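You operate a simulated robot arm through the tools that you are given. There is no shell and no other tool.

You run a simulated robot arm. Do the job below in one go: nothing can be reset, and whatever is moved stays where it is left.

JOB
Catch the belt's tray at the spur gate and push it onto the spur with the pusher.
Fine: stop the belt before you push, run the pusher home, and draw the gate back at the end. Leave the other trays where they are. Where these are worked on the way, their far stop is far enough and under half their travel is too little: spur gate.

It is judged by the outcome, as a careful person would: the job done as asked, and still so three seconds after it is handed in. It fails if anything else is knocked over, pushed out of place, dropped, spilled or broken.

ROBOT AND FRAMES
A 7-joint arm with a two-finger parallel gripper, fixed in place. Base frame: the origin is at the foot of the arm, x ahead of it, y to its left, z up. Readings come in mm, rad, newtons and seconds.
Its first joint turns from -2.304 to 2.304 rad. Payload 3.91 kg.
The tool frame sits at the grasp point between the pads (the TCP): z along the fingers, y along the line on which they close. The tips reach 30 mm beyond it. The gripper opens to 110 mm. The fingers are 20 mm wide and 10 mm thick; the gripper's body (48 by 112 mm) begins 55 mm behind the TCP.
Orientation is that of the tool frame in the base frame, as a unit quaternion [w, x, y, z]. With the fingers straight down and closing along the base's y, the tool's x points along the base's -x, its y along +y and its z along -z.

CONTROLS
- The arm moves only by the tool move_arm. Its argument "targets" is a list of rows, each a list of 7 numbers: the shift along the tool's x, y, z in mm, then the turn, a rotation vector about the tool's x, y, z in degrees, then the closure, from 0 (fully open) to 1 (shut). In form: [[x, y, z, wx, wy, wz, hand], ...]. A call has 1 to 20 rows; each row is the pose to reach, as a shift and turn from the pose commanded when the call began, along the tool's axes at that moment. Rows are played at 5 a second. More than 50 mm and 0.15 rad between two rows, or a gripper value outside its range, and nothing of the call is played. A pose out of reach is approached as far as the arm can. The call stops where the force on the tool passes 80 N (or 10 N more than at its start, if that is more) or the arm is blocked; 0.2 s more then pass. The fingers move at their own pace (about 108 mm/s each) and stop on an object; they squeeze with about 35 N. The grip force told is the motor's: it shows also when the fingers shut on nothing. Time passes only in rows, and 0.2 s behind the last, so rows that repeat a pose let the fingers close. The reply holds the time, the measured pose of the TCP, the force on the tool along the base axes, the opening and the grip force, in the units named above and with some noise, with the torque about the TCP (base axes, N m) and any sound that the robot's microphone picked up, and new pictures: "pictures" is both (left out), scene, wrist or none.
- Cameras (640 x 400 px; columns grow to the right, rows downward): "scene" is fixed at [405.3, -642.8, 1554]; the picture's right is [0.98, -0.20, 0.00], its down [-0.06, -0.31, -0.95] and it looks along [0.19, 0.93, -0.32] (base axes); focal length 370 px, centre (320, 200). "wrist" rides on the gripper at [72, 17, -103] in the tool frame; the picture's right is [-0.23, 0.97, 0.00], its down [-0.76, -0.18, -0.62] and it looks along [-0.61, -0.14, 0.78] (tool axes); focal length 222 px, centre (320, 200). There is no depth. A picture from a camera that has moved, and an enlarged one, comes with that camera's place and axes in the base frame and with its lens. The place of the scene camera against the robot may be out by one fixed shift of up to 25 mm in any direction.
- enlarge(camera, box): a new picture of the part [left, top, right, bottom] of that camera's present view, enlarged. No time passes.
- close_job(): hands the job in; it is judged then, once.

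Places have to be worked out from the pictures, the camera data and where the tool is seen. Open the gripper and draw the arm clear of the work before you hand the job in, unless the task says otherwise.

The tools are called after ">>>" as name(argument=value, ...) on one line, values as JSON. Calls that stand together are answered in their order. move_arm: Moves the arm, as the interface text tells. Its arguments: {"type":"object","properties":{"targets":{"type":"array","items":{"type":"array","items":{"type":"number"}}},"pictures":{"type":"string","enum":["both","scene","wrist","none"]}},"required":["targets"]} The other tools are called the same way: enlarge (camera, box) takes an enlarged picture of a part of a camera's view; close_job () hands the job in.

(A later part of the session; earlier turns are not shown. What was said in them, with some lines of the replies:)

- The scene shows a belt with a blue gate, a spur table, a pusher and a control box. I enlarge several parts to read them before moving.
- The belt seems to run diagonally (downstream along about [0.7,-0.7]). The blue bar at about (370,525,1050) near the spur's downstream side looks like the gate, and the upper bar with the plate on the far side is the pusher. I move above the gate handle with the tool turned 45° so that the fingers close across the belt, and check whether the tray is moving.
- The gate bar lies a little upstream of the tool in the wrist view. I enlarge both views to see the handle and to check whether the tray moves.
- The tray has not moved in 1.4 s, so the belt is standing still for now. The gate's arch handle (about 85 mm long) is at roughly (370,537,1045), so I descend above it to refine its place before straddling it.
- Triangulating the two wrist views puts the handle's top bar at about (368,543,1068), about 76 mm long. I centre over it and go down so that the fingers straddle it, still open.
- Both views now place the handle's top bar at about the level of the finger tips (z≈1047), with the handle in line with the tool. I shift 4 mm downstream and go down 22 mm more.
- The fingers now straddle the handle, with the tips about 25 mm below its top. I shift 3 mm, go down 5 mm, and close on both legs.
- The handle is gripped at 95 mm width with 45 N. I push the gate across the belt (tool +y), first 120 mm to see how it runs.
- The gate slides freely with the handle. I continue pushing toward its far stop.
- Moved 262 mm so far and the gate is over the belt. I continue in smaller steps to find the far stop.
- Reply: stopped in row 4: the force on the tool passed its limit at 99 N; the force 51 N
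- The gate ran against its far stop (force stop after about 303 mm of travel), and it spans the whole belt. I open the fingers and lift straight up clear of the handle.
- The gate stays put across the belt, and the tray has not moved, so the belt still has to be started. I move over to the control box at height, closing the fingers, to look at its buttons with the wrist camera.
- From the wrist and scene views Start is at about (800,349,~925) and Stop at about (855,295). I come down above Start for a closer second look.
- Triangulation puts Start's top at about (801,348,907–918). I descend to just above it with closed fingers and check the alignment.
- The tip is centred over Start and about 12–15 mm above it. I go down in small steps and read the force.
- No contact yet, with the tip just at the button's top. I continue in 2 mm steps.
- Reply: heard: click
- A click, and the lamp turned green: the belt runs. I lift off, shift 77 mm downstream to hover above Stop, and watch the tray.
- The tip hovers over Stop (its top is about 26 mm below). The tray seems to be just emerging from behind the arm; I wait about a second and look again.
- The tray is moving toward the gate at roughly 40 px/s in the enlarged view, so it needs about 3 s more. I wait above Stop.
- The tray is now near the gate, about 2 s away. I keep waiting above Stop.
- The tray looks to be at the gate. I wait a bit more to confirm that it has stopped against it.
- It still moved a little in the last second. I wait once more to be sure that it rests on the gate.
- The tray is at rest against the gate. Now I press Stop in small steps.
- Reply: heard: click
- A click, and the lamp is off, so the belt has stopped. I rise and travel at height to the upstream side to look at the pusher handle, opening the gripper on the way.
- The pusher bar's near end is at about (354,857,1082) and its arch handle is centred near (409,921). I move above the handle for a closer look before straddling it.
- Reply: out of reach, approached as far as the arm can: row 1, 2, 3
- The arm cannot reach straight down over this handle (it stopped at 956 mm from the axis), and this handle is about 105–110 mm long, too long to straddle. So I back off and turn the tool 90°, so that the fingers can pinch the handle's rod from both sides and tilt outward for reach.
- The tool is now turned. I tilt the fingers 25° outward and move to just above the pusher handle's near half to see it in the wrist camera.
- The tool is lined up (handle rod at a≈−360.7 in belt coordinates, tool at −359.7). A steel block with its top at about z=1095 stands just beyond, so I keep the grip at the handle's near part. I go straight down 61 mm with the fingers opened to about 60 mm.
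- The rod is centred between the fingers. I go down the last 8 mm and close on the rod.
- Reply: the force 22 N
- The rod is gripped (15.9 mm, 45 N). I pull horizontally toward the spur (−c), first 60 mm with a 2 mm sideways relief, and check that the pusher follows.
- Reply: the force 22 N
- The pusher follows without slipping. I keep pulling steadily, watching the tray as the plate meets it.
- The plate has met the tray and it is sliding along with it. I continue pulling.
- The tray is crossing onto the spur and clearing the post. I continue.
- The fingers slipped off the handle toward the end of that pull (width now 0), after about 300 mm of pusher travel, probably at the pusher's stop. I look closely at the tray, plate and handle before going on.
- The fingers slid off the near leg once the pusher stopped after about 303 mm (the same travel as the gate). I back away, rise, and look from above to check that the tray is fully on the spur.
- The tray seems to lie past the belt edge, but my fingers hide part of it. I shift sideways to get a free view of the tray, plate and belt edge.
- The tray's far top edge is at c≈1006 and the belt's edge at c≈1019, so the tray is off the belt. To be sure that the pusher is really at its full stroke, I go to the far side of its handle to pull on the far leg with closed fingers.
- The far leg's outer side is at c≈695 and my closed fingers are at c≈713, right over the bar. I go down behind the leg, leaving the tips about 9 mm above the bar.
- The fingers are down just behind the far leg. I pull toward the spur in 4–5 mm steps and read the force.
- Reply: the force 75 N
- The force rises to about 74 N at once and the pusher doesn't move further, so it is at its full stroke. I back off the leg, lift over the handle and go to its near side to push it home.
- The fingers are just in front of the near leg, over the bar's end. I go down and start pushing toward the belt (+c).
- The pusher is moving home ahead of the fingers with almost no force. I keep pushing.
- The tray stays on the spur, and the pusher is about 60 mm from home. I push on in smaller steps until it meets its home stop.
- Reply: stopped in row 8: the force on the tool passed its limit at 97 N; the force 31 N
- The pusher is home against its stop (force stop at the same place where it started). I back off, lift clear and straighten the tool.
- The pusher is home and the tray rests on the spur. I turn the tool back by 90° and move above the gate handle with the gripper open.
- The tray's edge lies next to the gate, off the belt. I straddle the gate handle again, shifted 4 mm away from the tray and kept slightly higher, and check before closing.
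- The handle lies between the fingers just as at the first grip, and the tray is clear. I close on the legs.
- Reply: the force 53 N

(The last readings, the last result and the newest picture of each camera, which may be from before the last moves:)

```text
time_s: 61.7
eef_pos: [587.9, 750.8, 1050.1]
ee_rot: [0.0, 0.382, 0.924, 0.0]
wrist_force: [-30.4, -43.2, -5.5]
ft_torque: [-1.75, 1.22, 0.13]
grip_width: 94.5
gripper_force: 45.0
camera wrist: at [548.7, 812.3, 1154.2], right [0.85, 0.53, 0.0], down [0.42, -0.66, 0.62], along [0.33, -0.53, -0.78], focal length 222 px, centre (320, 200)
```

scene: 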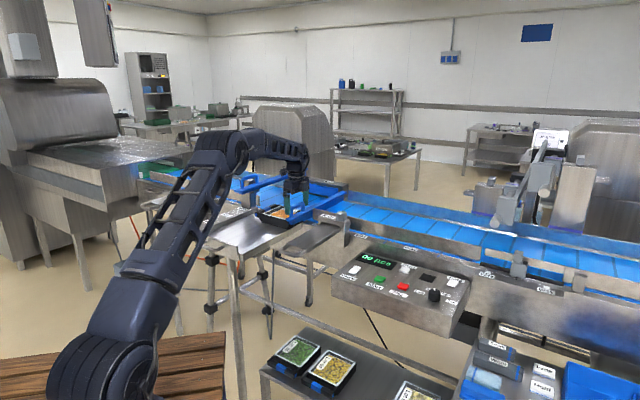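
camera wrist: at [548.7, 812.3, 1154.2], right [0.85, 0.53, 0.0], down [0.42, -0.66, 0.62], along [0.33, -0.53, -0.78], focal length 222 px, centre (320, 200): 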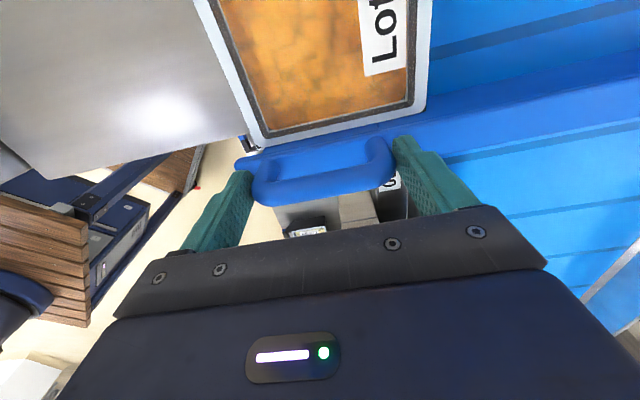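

Gripped at 94.5 mm. I draw the gate back along −y, gently at first, watching that the tray is not dragged along.

>>> move_arm(targets=[[0, -5, 0, 0, 0, 0, 0.45], [0, -15, 0, 0, 0, 0, 0.45], [0, -28, 0, 0, 0, 0, 0.45], [0, -42, 0, 0, 0, 0, 0.45], [0, -56, 0, 0, 0, 0, 0.45], [0, -70, 0, 0, 0, 0, 0.45]], pictures="both")

>>> enlarge(camera="scene", box=[210, 130, 370, 230])

```text
time_s: 63.1
eef_pos: [539.3, 701.7, 1051.8]
ee_rot: [-0.001, 0.381, 0.925, 0.002]
wrist_force: [-12.8, 12.1, -15.6]
ft_torque: [0.07, 1.23, 0.39]
grip_width: 94.4
gripper_force: 45.1
camera wrist: at [500.9, 764.1, 1155.2], right [0.85, 0.53, 0.0], down [0.42, -0.67, 0.62], along [0.33, -0.53, -0.78], focal length 222 px, centre (320, 200)
```

scene: 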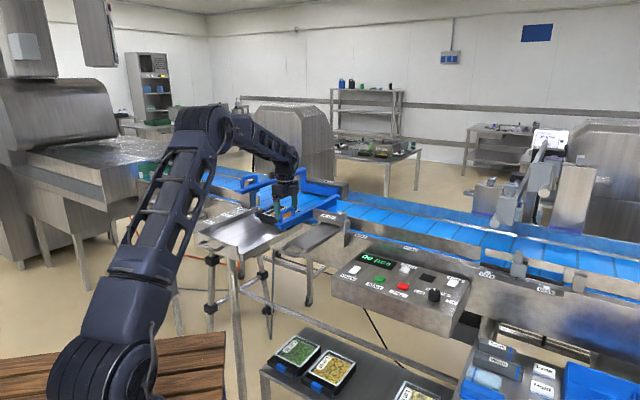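
wrist: 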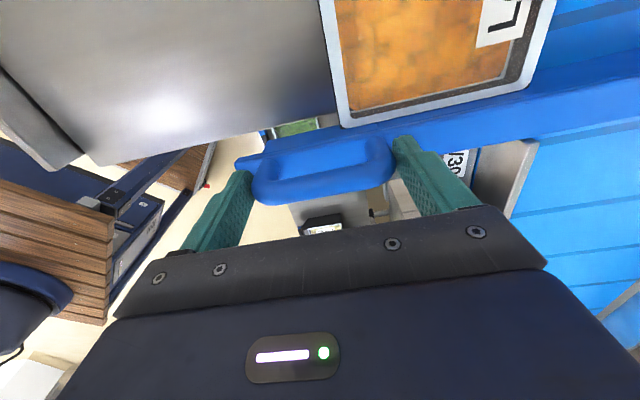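

```text
4.00 times, centred on (290, 180) of scene
camera zoom: at [405.3, -642.8, 1554.0], right [0.98, -0.2, 0.0], down [-0.06, -0.31, -0.95], along [0.19, 0.93, -0.32], focal length 1479 px, centre (440, 280)
```

zoom: 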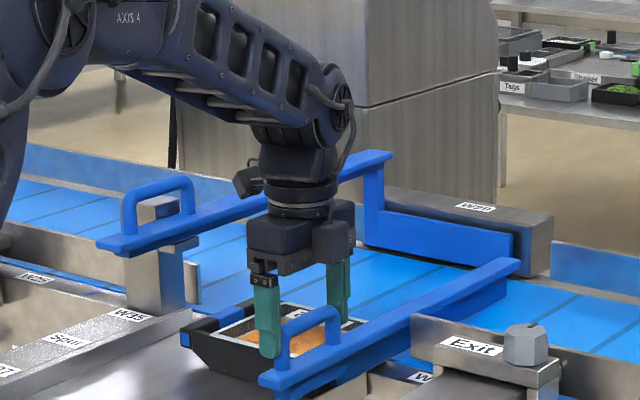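

The gate comes back and the tray stays where it is. I continue drawing it back.

>>> move_arm(targets=[[0, -18, 0, 0, 0, 0, 0.45], [0, -36, 0, 0, 0, 0, 0.45], [0, -54, 0, 0, 0, 0, 0.45], [0, -72, 0, 0, 0, 0, 0.45], [0, -90, 0, 0, 0, 0, 0.45], [0, -108, 0, 0, 0, 0, 0.45], [0, -126, 0, 0, 0, 0, 0.45]], pictures="both")

>>> enlarge(camera="scene", box=[190, 140, 350, 240])

```text
time_s: 64.7
eef_pos: [451.2, 612.9, 1051.8]
ee_rot: [-0.001, 0.382, 0.924, 0.003]
wrist_force: [-18.6, 18.5, 13.4]
ft_torque: [-0.75, 1.15, 0.18]
grip_width: 94.6
gripper_force: 44.3
camera wrist: at [412.1, 674.5, 1155.6], right [0.85, 0.53, 0.0], down [0.41, -0.67, 0.62], along [0.33, -0.52, -0.78], focal length 222 px, centre (320, 200)
```

scene: 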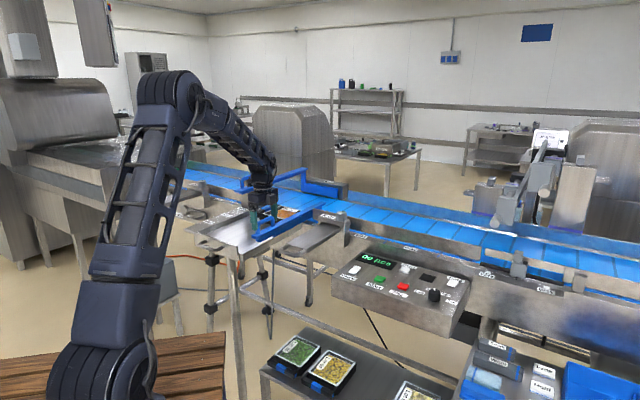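
wrist: 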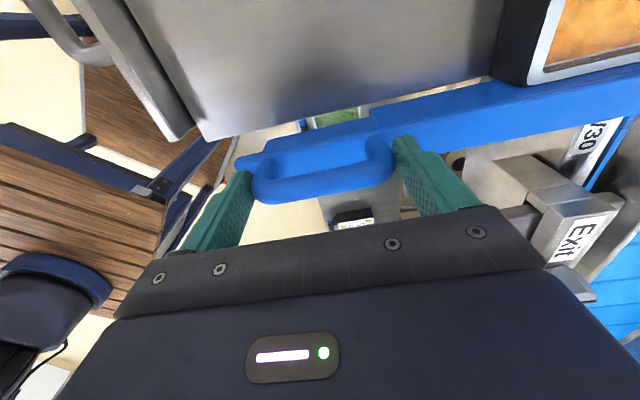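

```text
4.00 times, centred on (270, 190) of scene
camera zoom: at [405.3, -642.8, 1554.0], right [0.98, -0.2, 0.0], down [-0.06, -0.31, -0.95], along [0.19, 0.93, -0.32], focal length 1479 px, centre (520, 240)
```

zoom: 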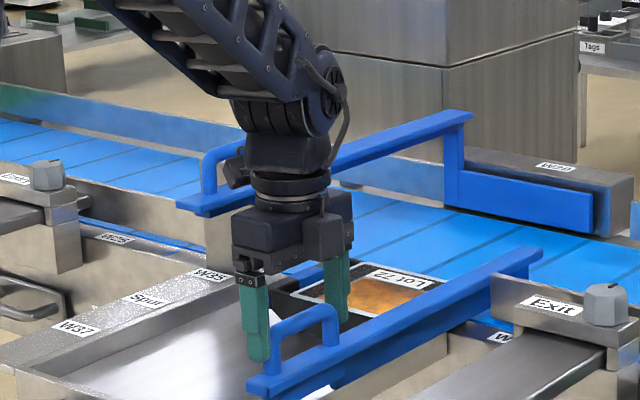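

The tray is unchanged. I draw the gate the remaining ~110 mm back to its home stop, in smaller steps at the end.

>>> move_arm(targets=[[0, -17, 0, 0, 0, 0, 0.45], [0, -34, 0, 0, 0, 0, 0.45], [0, -51, 0, 0, 0, 0, 0.45], [0, -68, 0, 0, 0, 0, 0.45], [0, -83, 0, 0, 0, 0, 0.45], [0, -95, 0, 0, 0, 0, 0.45], [0, -102, 0, 0, 0, 0, 0.45], [0, -107, 0, 0, 0, 0, 0.45], [0, -111, 0, 0, 0, 0, 0.45], [0, -115, 0, 0, 0, 0, 0.45]], pictures="both")

>>> enlarge(camera="scene", box=[190, 140, 350, 240])

```text
time_s: 66.9
eef_pos: [373.0, 532.0, 1050.8]
ee_rot: [0.001, 0.381, 0.924, 0.007]
wrist_force: [15.9, 50.9, 17.1]
ft_torque: [1.5, -0.85, 1.37]
grip_width: 94.8
gripper_force: 44.8
camera wrist: at [333.3, 594.3, 1155.0], right [0.85, 0.53, 0.01], down [0.41, -0.67, 0.62], along [0.33, -0.52, -0.79], focal length 222 px, centre (320, 200)
```

scene: 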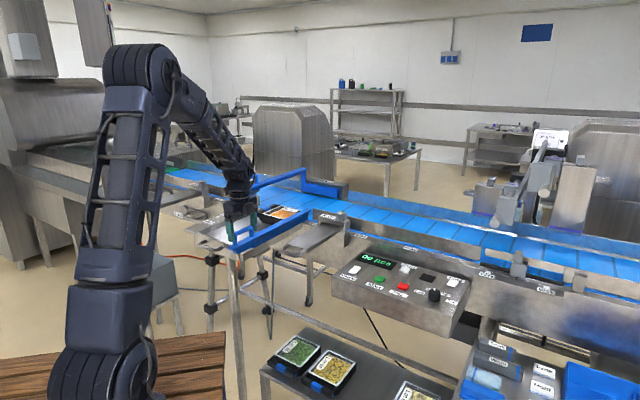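
wrist: 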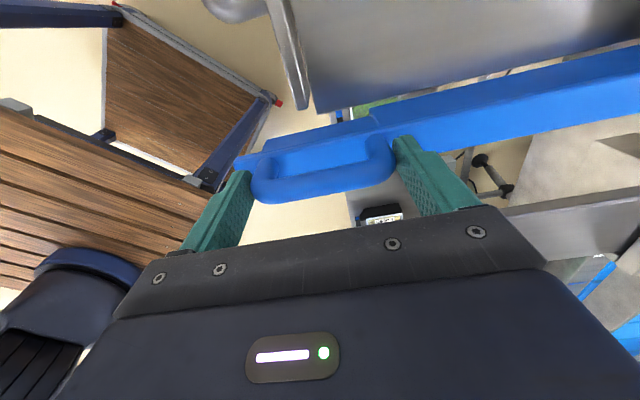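

```text
4.00 times, centred on (270, 190) of scene
camera zoom: at [405.3, -642.8, 1554.0], right [0.98, -0.2, 0.0], down [-0.06, -0.31, -0.95], along [0.19, 0.93, -0.32], focal length 1479 px, centre (520, 240)
```

zoom: 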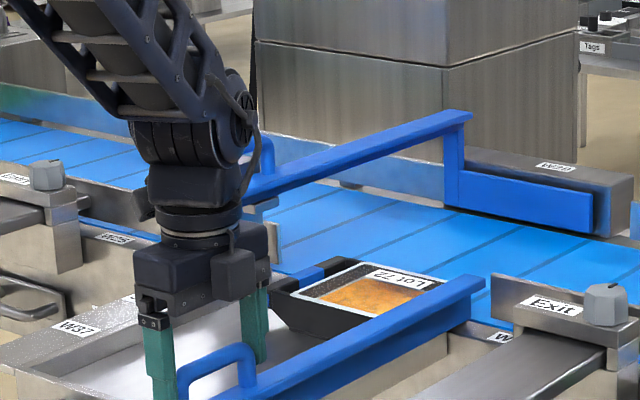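

The gate is against its home stop (about 50 N back-force), at the place where it started. I ease the strain, open, and lift straight up.

>>> move_arm(targets=[[0, 3, 0, 0, 0, 0, 0.45], [0, 3, 0, 0, 0, 0, 0.1], [0, 3, 0, 0, 0, 0, 0], [0, 3, -20, 0, 0, 0, 0], [0, 3, -55, 0, 0, 0, 0], [0, 3, -100, 0, 0, 0, 0], [0, 3, -145, 0, 0, 0, 0]], pictures="both")

>>> enlarge(camera="scene", box=[190, 140, 350, 240])

```text
time_s: 68.5
eef_pos: [372.0, 529.6, 1196.4]
ee_rot: [-0.001, 0.382, 0.924, 0.002]
wrist_force: [0.5, 0.4, 0.0]
ft_torque: [-0.03, 0.02, 0.0]
grip_width: 109.9
gripper_force: 0.2
camera wrist: at [332.3, 592.5, 1299.5], right [0.85, 0.53, 0.0], down [0.41, -0.67, 0.62], along [0.33, -0.53, -0.78], focal length 222 px, centre (320, 200)
```

scene: 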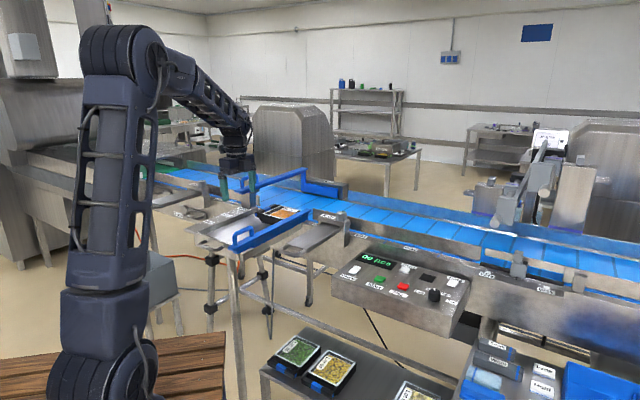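
wrist: 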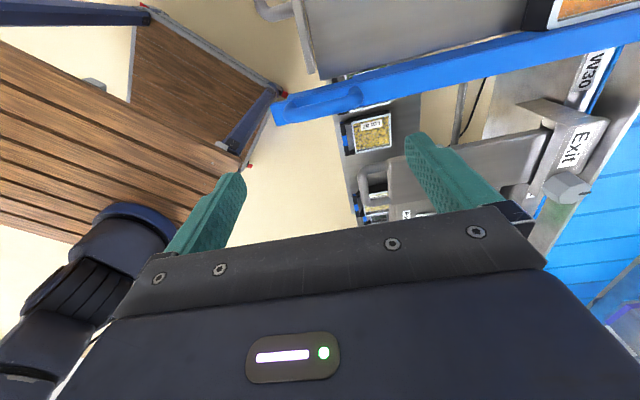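

```text
4.00 times, centred on (270, 190) of scene
camera zoom: at [405.3, -642.8, 1554.0], right [0.98, -0.2, 0.0], down [-0.06, -0.31, -0.95], along [0.19, 0.93, -0.32], focal length 1479 px, centre (520, 240)
```

zoom: 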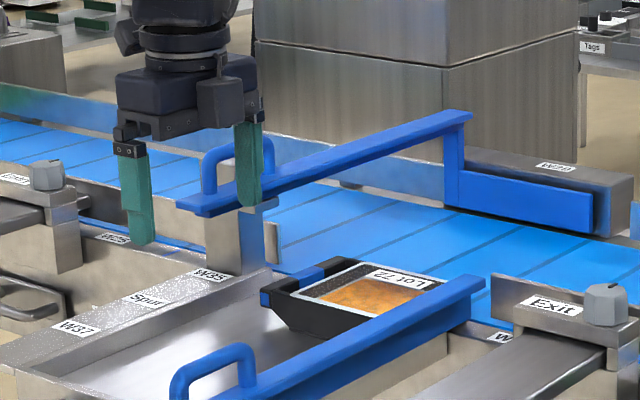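

The gate is back at its start position and the gripper is free. I check closely that the tray sits fully on the spur.

>>> enlarge(camera="scene", box=[245, 180, 325, 230])

>>> enlarge(camera="scene", box=[320, 220, 480, 320])

```text
8.00 times, centred on (285, 205) of scene
camera zoom: at [405.3, -642.8, 1554.0], right [0.98, -0.2, 0.0], down [-0.06, -0.31, -0.95], along [0.19, 0.93, -0.32], focal length 2958 px, centre (600, 160)
```

zoom: 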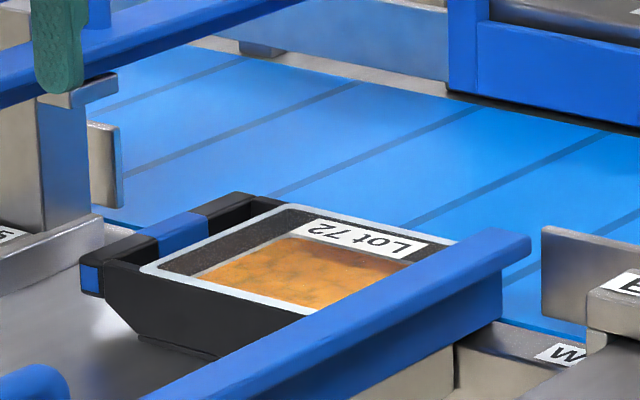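

```text
4.00 times, centred on (400, 270) of scene
camera zoom: at [405.3, -642.8, 1554.0], right [0.98, -0.2, 0.0], down [-0.06, -0.31, -0.95], along [0.19, 0.93, -0.32], focal length 1479 px, centre (0, -80)
```

zoom: 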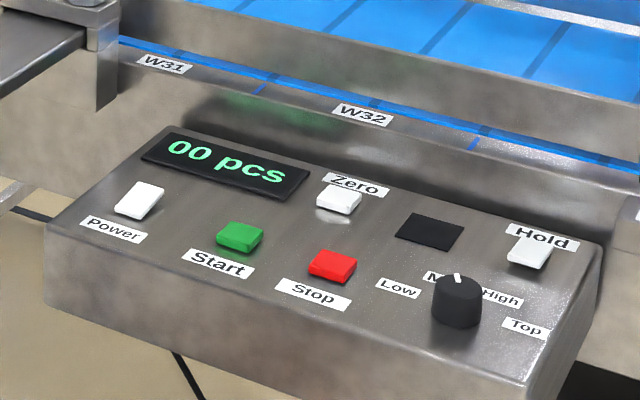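

The tray is fully on the spur, the lamp is off, and the pusher and gate are home. I draw the arm up and back, clear of the work.

>>> move_arm(targets=[[0, -10, -40, 0, 0, 0, 0], [0, -35, -80, 0, 0, 0, 0], [0, -65, -115, 0, 0, 0, 0], [0, -95, -145, 0, 0, 0, 0], [0, -120, -160, 0, 0, 0, 0], [0, -120, -160, 0, 0, 0, 0]], pictures="both")

>>> enlarge(camera="scene", box=[160, 140, 360, 265])

```text
time_s: 69.9
eef_pos: [285.8, 446.0, 1356.0]
ee_rot: [-0.001, 0.382, 0.924, 0.003]
wrist_force: [-0.3, 0.2, -0.9]
ft_torque: [0.01, 0.0, -0.03]
grip_width: 110.1
gripper_force: 0.1
camera wrist: at [246.6, 508.3, 1459.8], right [0.85, 0.53, 0.0], down [0.41, -0.67, 0.62], along [0.33, -0.53, -0.78], focal length 222 px, centre (320, 200)
```

scene: 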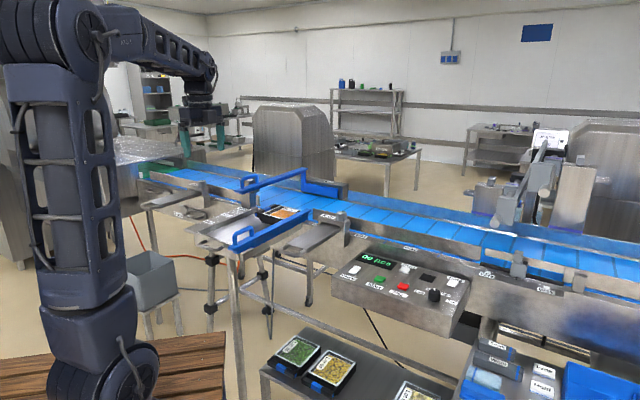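
wrist: 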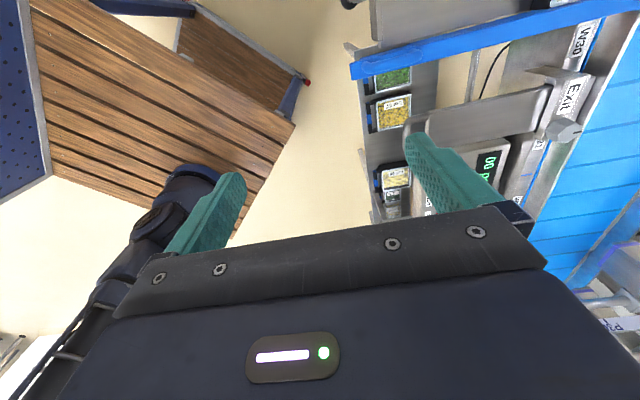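

```text
3.20 times, centred on (260, 202) of scene
camera zoom: at [405.3, -642.8, 1554.0], right [0.98, -0.2, 0.0], down [-0.06, -0.31, -0.95], along [0.19, 0.93, -0.32], focal length 1183 px, centre (512, 192)
```

zoom: 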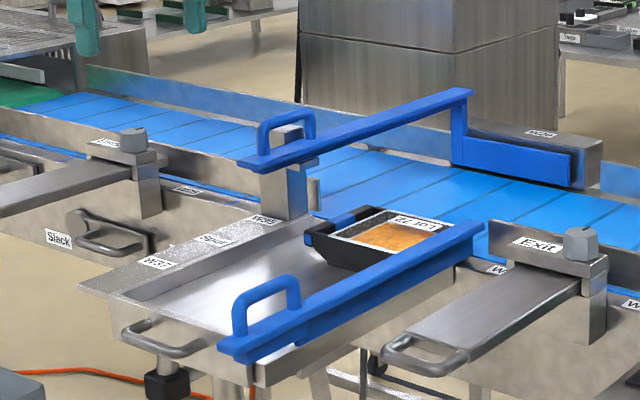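

The picture matches the start: the gate is drawn back, the pusher is home, the belt is stopped and the other trays are untouched. The caught tray (Lot 72) rests on the spur, the arm is clear and the gripper is open, so I hand the job in.

>>> close_job()

```text
The job is handed in.
```

The tray (Lot 72) is on the spur. I caught it at the spur gate and pushed it off the belt with the pusher.

- **Belt:** I found it standing still, so I pressed Start to bring the tray to the gate. I pressed Stop before pushing; the lamp is off.
- **Gate:** I ran it to its far stop before starting the belt. At the end I drew it back to its home stop.
- **Pusher:** I pulled it to its far stop, then ran it home. The fingers slipped off its handle at the end of the pull, so I checked with a second pull that it was at full stroke.
- **Tray:** it rests just past the belt edge with a small margin, at most a few centimetres. It did not move when I drew the gate back.
- **Other trays:** I did not touch them, and the ones I could see had not moved.

The arm is clear of the work with the gripper open.
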